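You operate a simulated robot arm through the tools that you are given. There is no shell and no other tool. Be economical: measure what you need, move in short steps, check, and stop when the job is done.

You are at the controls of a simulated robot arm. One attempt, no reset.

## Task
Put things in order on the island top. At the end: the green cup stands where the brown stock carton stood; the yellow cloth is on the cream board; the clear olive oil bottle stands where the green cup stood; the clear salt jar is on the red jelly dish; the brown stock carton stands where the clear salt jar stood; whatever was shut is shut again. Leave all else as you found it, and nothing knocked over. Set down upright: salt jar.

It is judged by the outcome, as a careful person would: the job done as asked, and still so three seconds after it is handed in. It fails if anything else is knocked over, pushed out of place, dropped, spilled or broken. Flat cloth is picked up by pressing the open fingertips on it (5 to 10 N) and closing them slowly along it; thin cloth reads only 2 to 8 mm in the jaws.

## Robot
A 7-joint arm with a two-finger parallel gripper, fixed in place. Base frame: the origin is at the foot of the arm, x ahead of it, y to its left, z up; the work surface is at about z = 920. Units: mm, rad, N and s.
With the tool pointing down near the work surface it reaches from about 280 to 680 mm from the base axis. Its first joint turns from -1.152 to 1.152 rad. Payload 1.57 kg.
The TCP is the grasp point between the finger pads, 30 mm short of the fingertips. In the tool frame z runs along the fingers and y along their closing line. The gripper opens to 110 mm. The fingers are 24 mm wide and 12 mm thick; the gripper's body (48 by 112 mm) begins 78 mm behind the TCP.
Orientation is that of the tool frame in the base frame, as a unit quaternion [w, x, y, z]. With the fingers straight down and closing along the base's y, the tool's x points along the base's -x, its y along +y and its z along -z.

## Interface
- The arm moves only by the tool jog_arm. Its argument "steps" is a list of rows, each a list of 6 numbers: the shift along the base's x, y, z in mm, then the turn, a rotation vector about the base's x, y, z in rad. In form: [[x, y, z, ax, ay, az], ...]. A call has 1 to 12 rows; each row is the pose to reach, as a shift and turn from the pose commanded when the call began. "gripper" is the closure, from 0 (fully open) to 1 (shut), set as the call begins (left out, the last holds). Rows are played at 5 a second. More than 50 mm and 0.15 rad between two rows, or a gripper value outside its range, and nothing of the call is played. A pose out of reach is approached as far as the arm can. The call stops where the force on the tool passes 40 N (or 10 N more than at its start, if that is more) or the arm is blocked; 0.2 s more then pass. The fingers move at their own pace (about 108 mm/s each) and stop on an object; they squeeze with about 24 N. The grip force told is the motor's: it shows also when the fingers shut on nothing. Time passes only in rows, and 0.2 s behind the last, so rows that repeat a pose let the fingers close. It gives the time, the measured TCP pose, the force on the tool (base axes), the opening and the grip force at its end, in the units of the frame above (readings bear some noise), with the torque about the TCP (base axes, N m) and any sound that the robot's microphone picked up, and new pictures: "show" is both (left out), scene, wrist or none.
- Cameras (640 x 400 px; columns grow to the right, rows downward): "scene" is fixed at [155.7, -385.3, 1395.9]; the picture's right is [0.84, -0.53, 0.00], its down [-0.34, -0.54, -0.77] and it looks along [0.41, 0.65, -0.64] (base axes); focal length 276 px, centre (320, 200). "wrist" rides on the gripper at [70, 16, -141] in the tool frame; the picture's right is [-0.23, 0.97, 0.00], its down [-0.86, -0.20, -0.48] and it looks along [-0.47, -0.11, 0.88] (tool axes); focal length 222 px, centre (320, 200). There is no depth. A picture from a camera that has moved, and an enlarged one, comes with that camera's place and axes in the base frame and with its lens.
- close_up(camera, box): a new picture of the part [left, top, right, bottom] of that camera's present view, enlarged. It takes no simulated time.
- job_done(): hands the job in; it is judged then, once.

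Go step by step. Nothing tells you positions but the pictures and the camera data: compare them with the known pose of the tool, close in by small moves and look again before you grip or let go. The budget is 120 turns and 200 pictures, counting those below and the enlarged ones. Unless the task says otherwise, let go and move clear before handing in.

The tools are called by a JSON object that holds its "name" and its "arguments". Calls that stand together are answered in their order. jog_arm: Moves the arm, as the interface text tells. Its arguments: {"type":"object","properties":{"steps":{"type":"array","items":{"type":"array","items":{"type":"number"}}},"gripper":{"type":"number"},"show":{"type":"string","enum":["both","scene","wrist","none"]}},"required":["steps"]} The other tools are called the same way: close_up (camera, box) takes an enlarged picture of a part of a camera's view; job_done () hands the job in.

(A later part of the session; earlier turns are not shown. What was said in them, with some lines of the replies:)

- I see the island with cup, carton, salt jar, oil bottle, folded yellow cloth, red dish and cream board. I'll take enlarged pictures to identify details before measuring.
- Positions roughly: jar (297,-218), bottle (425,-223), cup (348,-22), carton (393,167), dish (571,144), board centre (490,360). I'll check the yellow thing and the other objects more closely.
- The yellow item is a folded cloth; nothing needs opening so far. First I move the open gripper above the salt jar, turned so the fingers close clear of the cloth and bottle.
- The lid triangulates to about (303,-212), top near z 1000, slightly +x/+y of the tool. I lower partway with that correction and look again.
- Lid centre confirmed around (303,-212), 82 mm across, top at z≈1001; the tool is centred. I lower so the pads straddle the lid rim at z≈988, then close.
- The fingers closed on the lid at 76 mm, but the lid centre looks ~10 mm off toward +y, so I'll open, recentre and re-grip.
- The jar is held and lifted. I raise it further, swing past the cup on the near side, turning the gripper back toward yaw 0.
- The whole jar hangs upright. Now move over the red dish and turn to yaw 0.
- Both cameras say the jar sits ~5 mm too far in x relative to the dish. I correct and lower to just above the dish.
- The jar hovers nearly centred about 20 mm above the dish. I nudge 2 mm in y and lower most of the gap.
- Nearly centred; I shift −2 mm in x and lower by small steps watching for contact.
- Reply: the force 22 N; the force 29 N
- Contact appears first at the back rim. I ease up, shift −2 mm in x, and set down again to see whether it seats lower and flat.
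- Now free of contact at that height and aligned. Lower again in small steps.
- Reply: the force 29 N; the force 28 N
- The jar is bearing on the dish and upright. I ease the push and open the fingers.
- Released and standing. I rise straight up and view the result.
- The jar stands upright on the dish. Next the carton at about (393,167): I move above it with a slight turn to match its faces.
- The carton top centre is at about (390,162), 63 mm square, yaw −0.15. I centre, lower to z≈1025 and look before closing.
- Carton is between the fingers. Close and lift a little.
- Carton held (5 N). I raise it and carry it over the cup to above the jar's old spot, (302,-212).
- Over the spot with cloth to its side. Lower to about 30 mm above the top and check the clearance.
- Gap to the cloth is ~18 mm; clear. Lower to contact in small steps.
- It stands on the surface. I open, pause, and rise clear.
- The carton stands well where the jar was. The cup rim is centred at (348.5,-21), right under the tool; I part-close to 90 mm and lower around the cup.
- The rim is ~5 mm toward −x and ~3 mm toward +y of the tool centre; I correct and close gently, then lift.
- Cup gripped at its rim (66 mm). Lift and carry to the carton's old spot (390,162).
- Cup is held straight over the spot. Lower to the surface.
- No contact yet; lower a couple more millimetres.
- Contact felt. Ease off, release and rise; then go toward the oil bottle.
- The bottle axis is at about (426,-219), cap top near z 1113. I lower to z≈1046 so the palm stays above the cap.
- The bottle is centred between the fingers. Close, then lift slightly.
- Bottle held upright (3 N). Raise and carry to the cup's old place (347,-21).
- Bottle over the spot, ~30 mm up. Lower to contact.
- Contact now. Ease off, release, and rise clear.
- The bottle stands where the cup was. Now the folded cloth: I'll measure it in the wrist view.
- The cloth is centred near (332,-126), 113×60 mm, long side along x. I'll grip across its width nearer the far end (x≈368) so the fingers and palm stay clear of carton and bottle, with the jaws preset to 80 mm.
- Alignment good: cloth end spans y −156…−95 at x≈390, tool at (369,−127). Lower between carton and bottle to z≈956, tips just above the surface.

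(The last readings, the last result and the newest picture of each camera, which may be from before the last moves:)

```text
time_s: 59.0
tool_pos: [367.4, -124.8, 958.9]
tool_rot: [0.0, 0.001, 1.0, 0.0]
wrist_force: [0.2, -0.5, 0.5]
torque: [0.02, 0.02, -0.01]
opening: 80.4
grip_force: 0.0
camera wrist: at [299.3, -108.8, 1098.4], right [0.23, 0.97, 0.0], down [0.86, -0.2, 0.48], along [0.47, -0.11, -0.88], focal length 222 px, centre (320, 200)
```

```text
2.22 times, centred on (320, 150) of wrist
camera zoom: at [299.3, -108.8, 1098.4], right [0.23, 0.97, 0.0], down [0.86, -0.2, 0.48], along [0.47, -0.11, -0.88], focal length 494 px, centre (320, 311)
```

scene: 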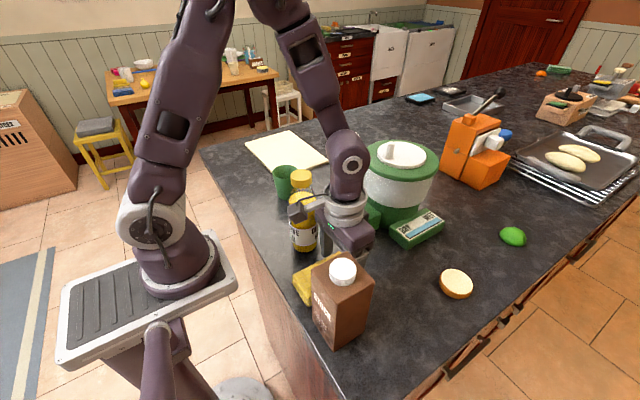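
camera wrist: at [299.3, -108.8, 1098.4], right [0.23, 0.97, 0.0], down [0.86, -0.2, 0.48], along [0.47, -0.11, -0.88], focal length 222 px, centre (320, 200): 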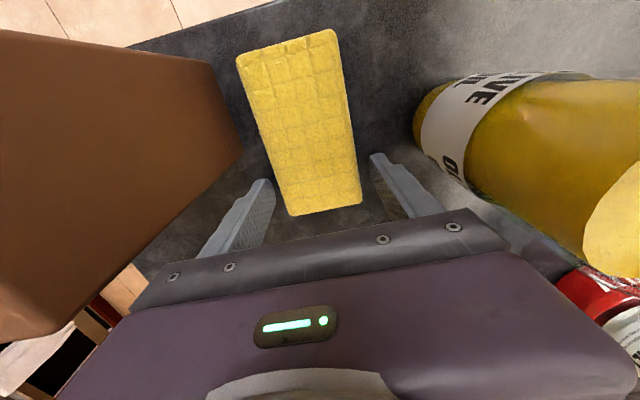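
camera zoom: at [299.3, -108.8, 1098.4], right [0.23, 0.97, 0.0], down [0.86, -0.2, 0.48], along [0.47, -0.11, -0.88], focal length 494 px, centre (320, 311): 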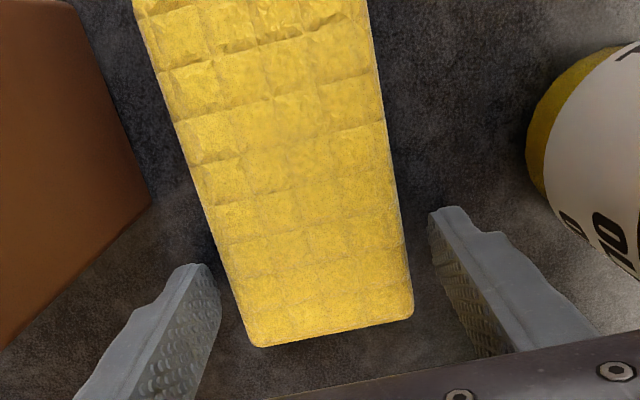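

The cloth end lies between the fingers. Lower 3 mm more and close.

{"name": "jog_arm", "arguments": {"steps": [[0, 0, -3, 0, 0, 0], [0, 0, -3, 0, 0, 0]], "gripper": 0.4, "show": "none"}}

{"name": "jog_arm", "arguments": {"steps": [[0, 0, 0, 0, 0, 0], [0, 0, 0, 0, 0, 0], [0, 0, 0, 0, 0, 0], [0, 0, 0, 0, 0, 0]], "gripper": 1, "show": "wrist"}}

```text
time_s: 59.6
tool_pos: [367.8, -125.8, 955.4]
tool_rot: [-0.001, 0.0, 1.0, 0.0]
wrist_force: [-0.2, 0.2, -0.1]
torque: [-0.01, 0.01, 0.0]
opening: 65.9
grip_force: 0.1
```

```text
time_s: 60.6
tool_pos: [368.1, -124.4, 955.7]
tool_rot: [-0.001, 0.001, 1.0, -0.001]
wrist_force: [0.2, 0.6, 0.2]
torque: [0.02, -0.03, 0.01]
opening: 64.1
grip_force: 23.8
camera wrist: at [299.1, -108.8, 1095.4], right [0.23, 0.97, 0.0], down [0.86, -0.2, 0.48], along [0.47, -0.11, -0.88], focal length 222 px, centre (320, 200)
```

wrist: 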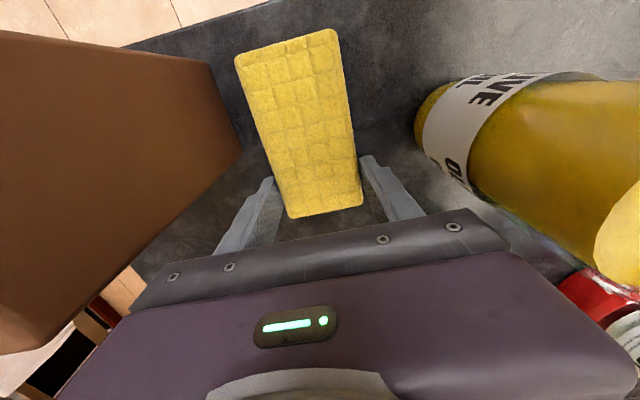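

The cloth is held (64 mm). Lift straight up and check.

{"name": "jog_arm", "arguments": {"steps": [[0, 0, 10, 0, 0, 0], [0, 0, 30, 0, 0, 0], [0, 0, 60, 0, 0, 0], [0, 0, 105, 0, 0, 0], [0, 0, 150, 0, 0, 0], [0, 0, 200, 0, 0, 0], [0, 0, 245, 0, 0, 0], [0, 0, 245, 0, 0, 0]]}}

```text
time_s: 62.4
tool_pos: [365.8, -127.8, 1197.2]
tool_rot: [0.001, 0.0, 1.0, -0.001]
wrist_force: [0.3, 0.0, -1.3]
torque: [-0.01, -0.01, 0.01]
opening: 64.3
grip_force: 23.7
camera wrist: at [296.6, -113.0, 1338.9], right [0.23, 0.97, 0.0], down [0.85, -0.2, 0.48], along [0.47, -0.11, -0.88], focal length 222 px, centre (320, 200)
```

scene: 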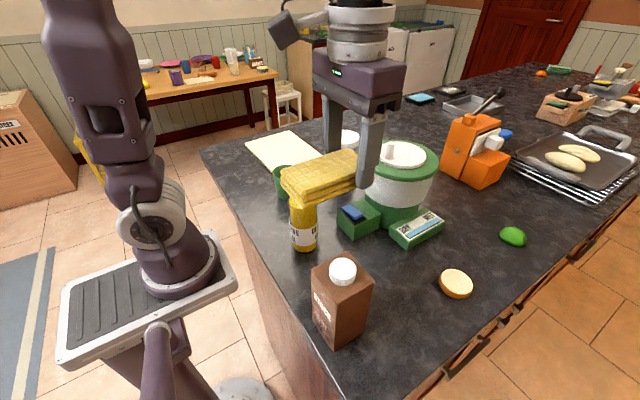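
wrist: 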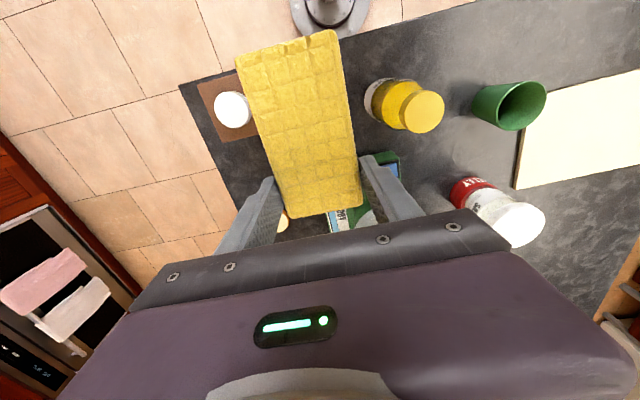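

Cloth lifted cleanly, level. Carry it to above the board centre.

{"name": "jog_arm", "arguments": {"steps": [[14, 42, 0, 0, 0, 0], [28, 84, 0, 0, 0, 0], [42, 126, 0, 0, 0, 0], [56, 168, 0, 0, 0, 0], [70, 210, 0, 0, 0, 0], [85, 252, 0, 0, 0, 0], [100, 294, 0, 0, 0, 0], [115, 336, 0, 0, 0, 0], [130, 378, 0, 0, 0, 0], [144, 420, 0, 0, 0, 0], [158, 460, 0, 0, 0, 0], [158, 460, 0, 0, 0, 0]]}}

```text
time_s: 65.0
tool_pos: [504.4, 308.5, 1183.8]
tool_rot: [0.0, 0.001, 1.0, 0.001]
wrist_force: [-0.7, 0.7, -0.1]
torque: [-0.01, -0.01, -0.04]
opening: 63.8
grip_force: 24.2
out of reach, approached as far as the arm can: row 10, 11, 12
camera wrist: at [434.9, 324.6, 1325.0], right [0.23, 0.97, 0.0], down [0.86, -0.2, 0.48], along [0.47, -0.11, -0.88], focal length 222 px, centre (320, 200)
```

scene: 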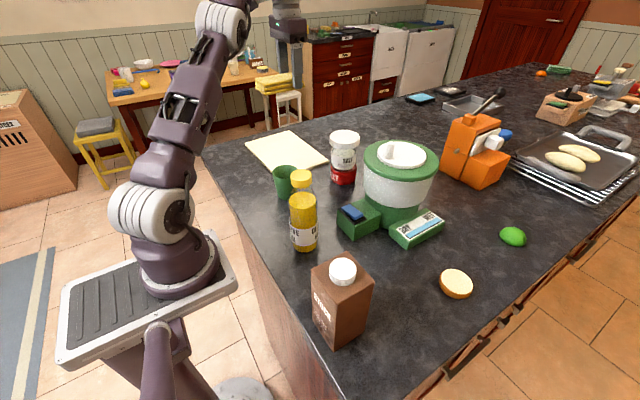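
wrist: 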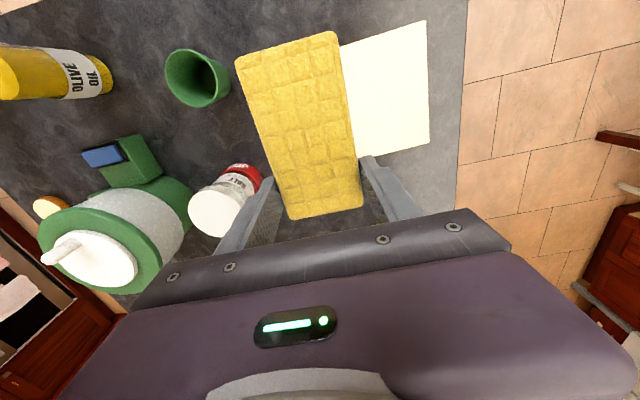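

That height was out of reach; lowering brings the target within reach. I lower 110 mm and check the pose.

{"name": "jog_arm", "arguments": {"steps": [[0, 0, -25, 0, 0, 0], [0, 0, -50, 0, 0, 0], [0, 0, -80, 0, 0, 0], [0, 0, -110, 0, 0, 0], [0, 0, -110, 0, 0, 0]]}}

{"name": "close_up", "arguments": {"camera": "wrist", "box": [160, 10, 480, 240]}}

```text
time_s: 66.2
tool_pos: [505.8, 309.3, 1074.8]
tool_rot: [0.001, 0.001, 1.0, 0.0]
wrist_force: [-1.1, 0.7, -0.9]
torque: [0.01, 0.02, -0.04]
opening: 63.9
grip_force: 24.1
camera wrist: at [435.9, 325.1, 1214.6], right [0.23, 0.97, 0.0], down [0.86, -0.2, 0.48], along [0.47, -0.11, -0.88], focal length 222 px, centre (320, 200)
```

scene: 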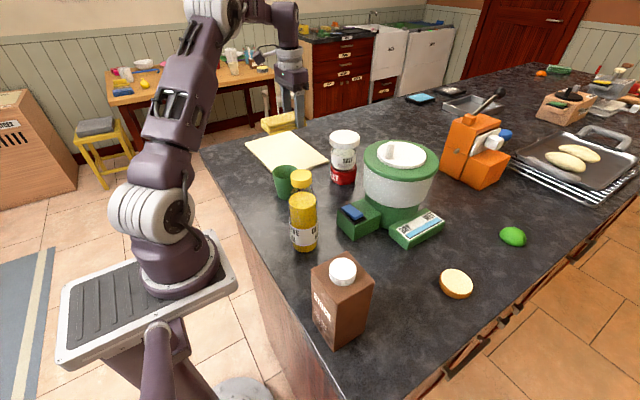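
wrist: 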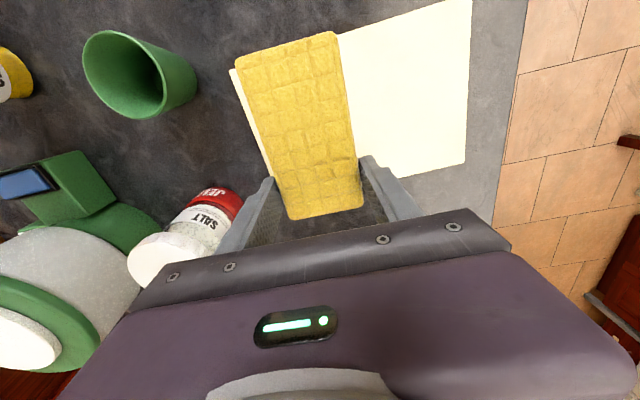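

```text
1.74 times, centred on (320, 125) of wrist
camera zoom: at [435.9, 325.1, 1214.6], right [0.23, 0.97, 0.0], down [0.86, -0.2, 0.48], along [0.47, -0.11, -0.88], focal length 386 px, centre (320, 330)
```

zoom: 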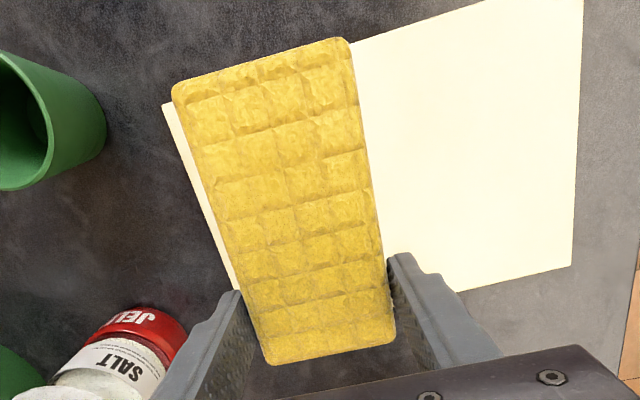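

Board spans x 404–580, y 229–490; the cloth is already over it. I lower to ~z 990 while shifting a bit toward the centre.

{"name": "jog_arm", "arguments": {"steps": [[0, 0, -25, 0, 0, 0], [0, 0, -50, 0, 0, 0], [6, 8, -75, 0, 0, 0], [12, 16, -85, 0, 0, 0], [15, 20, -85, 0, 0, 0], [15, 20, -85, 0, 0, 0]]}}

{"name": "close_up", "arguments": {"camera": "scene", "box": [220, 80, 380, 200]}}

```text
time_s: 67.6
tool_pos: [518.0, 327.5, 989.9]
tool_rot: [0.0, 0.001, 1.0, -0.001]
wrist_force: [0.0, -0.7, -0.8]
torque: [0.0, -0.02, 0.02]
opening: 64.0
grip_force: 23.9
camera wrist: at [449.5, 344.3, 1129.9], right [0.23, 0.97, 0.0], down [0.86, -0.2, 0.48], along [0.47, -0.11, -0.88], focal length 222 px, centre (320, 200)
```

scene: 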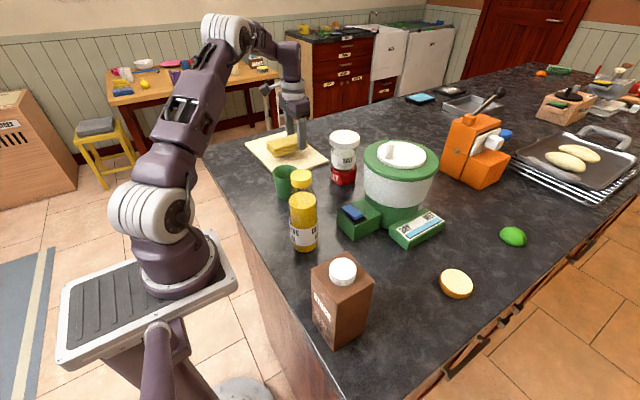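
wrist: 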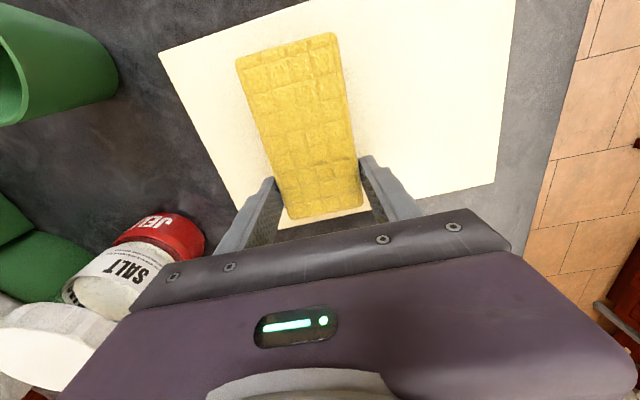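

```text
3.33 times, centred on (300, 140) of scene
camera zoom: at [155.7, -385.3, 1395.9], right [0.84, -0.53, 0.0], down [-0.34, -0.54, -0.77], along [0.41, 0.65, -0.64], focal length 921 px, centre (387, 400)
```

zoom: 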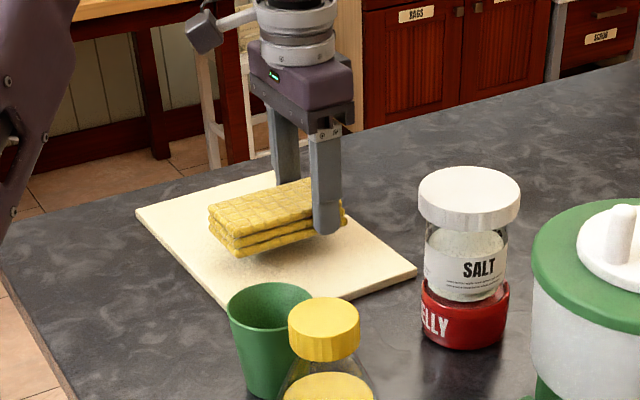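

Cloth is over the board, well inside its edges. Lower in small steps to contact.

{"name": "jog_arm", "arguments": {"steps": [[0, 0, -10, 0, 0, 0], [0, 0, -20, 0, 0, 0], [0, 0, -20, 0, 0, 0]], "show": "none"}}

{"name": "jog_arm", "arguments": {"steps": [[0, 0, -2, 0, 0, 0], [0, 0, -4, 0, 0, 0], [0, 0, -4, 0, 0, 0]], "show": "none"}}

{"name": "close_up", "arguments": {"camera": "scene", "box": [240, 100, 340, 180]}}

```text
time_s: 68.4
tool_pos: [518.2, 328.1, 968.7]
tool_rot: [0.0, 0.0, 1.0, 0.0]
wrist_force: [1.3, -0.2, -1.1]
torque: [0.0, 0.03, 0.03]
opening: 63.9
grip_force: 23.8
```

```text
time_s: 69.2
tool_pos: [518.0, 327.0, 967.0]
tool_rot: [0.0, 0.0, 1.0, 0.0]
wrist_force: [0.0, 0.1, -1.0]
torque: [0.01, -0.03, -0.01]
opening: 63.6
grip_force: 24.0
```

```text
5.00 times, centred on (290, 140) of scene
camera zoom: at [155.7, -385.3, 1395.9], right [0.84, -0.53, 0.0], down [-0.34, -0.54, -0.77], along [0.41, 0.65, -0.64], focal length 1381 px, centre (470, 500)
```

zoom: 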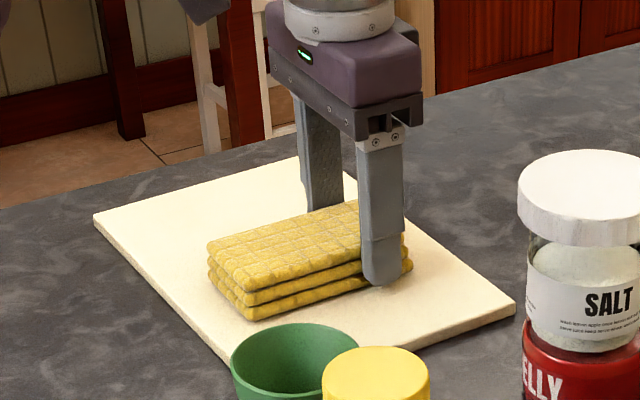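

{"name": "jog_arm", "arguments": {"steps": [[0, 0, -1, 0, 0, 0], [0, 0, -2, 0, 0, 0], [0, 0, -2, 0, 0, 0]], "show": "none"}}

{"name": "jog_arm", "arguments": {"steps": [[0, 0, -1, 0, 0, 0], [0, 0, -2, 0, 0, 0], [0, 0, -2, 0, 0, 0]], "show": "none"}}

```text
time_s: 70.0
tool_pos: [519.1, 328.2, 965.3]
tool_rot: [0.001, 0.0, 1.0, 0.001]
wrist_force: [-1.5, 0.6, 9.9]
torque: [-0.03, 0.31, -0.04]
opening: 64.1
grip_force: 24.3
```

```text
time_s: 70.8
tool_pos: [519.2, 328.1, 964.3]
tool_rot: [0.002, 0.001, 1.0, 0.001]
wrist_force: [-3.5, 1.0, 33.4]
torque: [-0.04, 0.05, 0.0]
opening: 64.3
grip_force: 23.9
```

The cloth rests on the board. Ease off, release, and rise clear.

{"name": "jog_arm", "arguments": {"steps": [[0, 0, 2.5, 0, 0, 0], [0, 0, 2.5, 0, 0, 0]], "show": "none"}}

{"name": "jog_arm", "arguments": {"steps": [[0, 0, 0, 0, 0, 0], [0, 0, 0, 0, 0, 0], [0, 0, 0, 0, 0, 0], [0, 0, 30, 0, 0, 0], [0, 0, 70, 0, 0, 0], [0, 0, 110, 0, 0, 0], [-20, -30, 140, 0, 0, 0], [-40, -60, 170, 0, 0, 0], [-70, -95, 200, 0, 0, 0], [-100, -130, 220, 0, 0, 0], [-130, -165, 230, 0, 0, 0], [-130, -165, 230, 0, 0, 0]], "gripper": 0}}

{"name": "close_up", "arguments": {"camera": "scene", "box": [230, 100, 390, 220]}}

{"name": "close_up", "arguments": {"camera": "scene", "box": [260, 150, 460, 350]}}

```text
time_s: 71.4
tool_pos: [519.7, 327.1, 963.4]
tool_rot: [0.0, 0.0, 1.0, 0.0]
wrist_force: [6.5, 4.5, 13.4]
torque: [0.25, -0.62, 0.08]
opening: 63.8
grip_force: 23.7
```

```text
refused: row 9 steps farther than a row can; nothing moved
```

```text
3.33 times, centred on (310, 160) of scene
camera zoom: at [155.6, -385.4, 1395.9], right [0.84, -0.53, 0.0], down [-0.34, -0.54, -0.77], along [0.41, 0.65, -0.64], focal length 921 px, centre (353, 333)
```

zoom: 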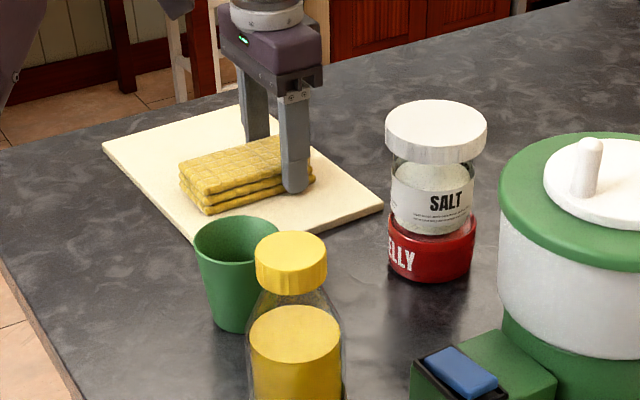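

```text
2.00 times, centred on (360, 250) of scene
camera zoom: at [155.6, -385.4, 1395.9], right [0.84, -0.53, 0.0], down [-0.34, -0.54, -0.77], along [0.41, 0.65, -0.64], focal length 552 px, centre (240, 100)
```

zoom: 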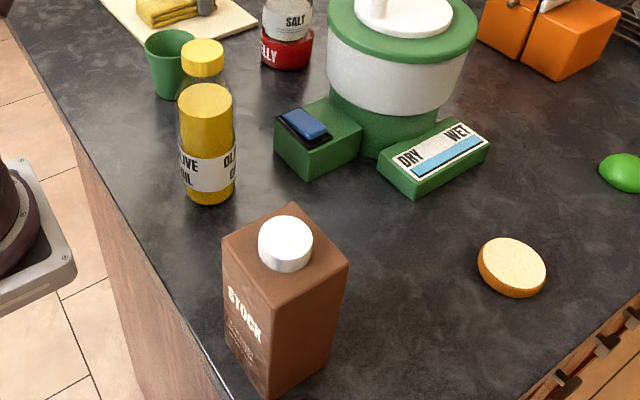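

The call was refused for a too-long step; I resend with shorter ones.

{"name": "jog_arm", "arguments": {"steps": [[0, 0, 0, 0, 0, 0], [0, 0, 0, 0, 0, 0], [0, 0, 0, 0, 0, 0], [0, 0, 30, 0, 0, 0], [0, 0, 70, 0, 0, 0], [0, 0, 110, 0, 0, 0], [-15, -20, 140, 0, 0, 0], [-35, -45, 165, 0, 0, 0], [-60, -75, 180, 0, 0, 0], [-85, -105, 195, 0, 0, 0], [-110, -135, 210, 0, 0, 0], [-110, -135, 210, 0, 0, 0]], "gripper": 0}}

{"name": "close_up", "arguments": {"camera": "scene", "box": [230, 100, 390, 220]}}

```text
time_s: 74.0
tool_pos: [410.2, 193.2, 1175.1]
tool_rot: [0.0, 0.0, 1.0, 0.0]
wrist_force: [-0.4, -0.3, 0.1]
torque: [0.01, -0.02, 0.06]
opening: 110.2
grip_force: 0.1
camera wrist: at [341.1, 209.2, 1314.5], right [0.23, 0.97, 0.0], down [0.86, -0.2, 0.48], along [0.47, -0.11, -0.88], focal length 222 px, centre (320, 200)
```

scene: 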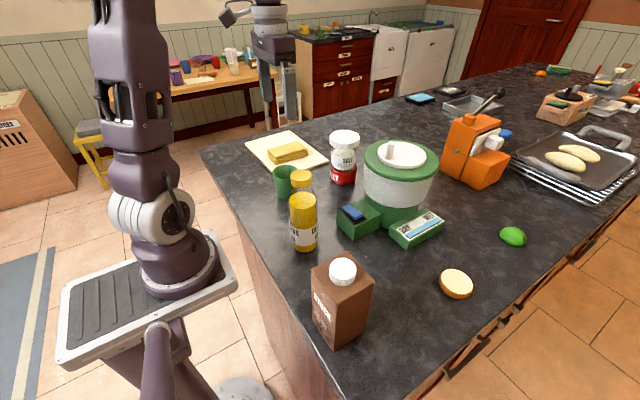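
wrist: 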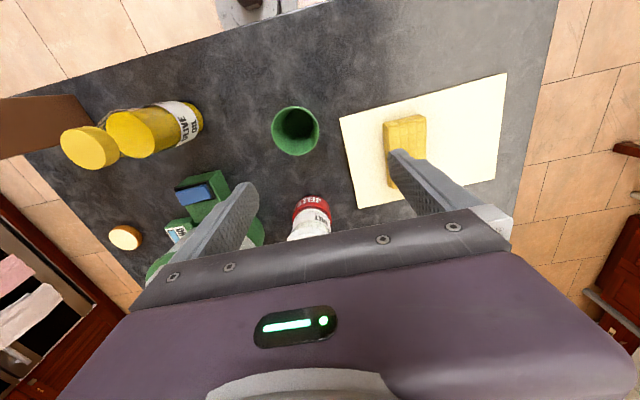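

```text
3.33 times, centred on (310, 160) of scene
camera zoom: at [155.7, -385.3, 1395.9], right [0.84, -0.53, 0.0], down [-0.34, -0.54, -0.77], along [0.41, 0.65, -0.64], focal length 921 px, centre (353, 333)
```

zoom: 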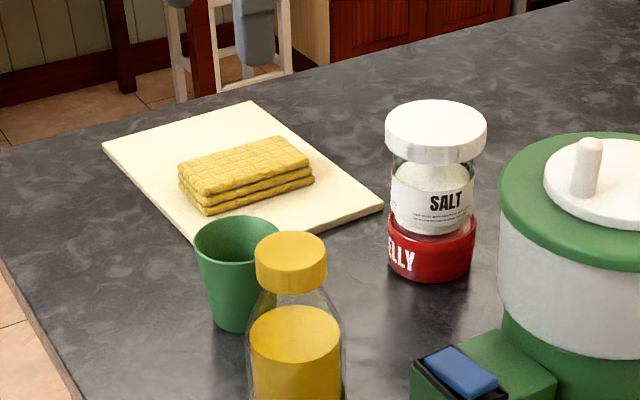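

Every item is in its new place and upright, the gripper is open and clear, and nothing was opened or disturbed. I'm handing in.

{"name": "job_done", "arguments": {}}

```text
The job is handed in.
```

The island top is in order and the job is handed in, though no verdict came back:
- The green cup stands where the stock carton was.
- The folded yellow cloth is on the cream board.
- The oil bottle stands where the cup was.
- The salt jar is upright on the red jelly dish.
- The stock carton stands where the jar was.
- Nothing had to be opened, and I saw nothing else moved or knocked over.
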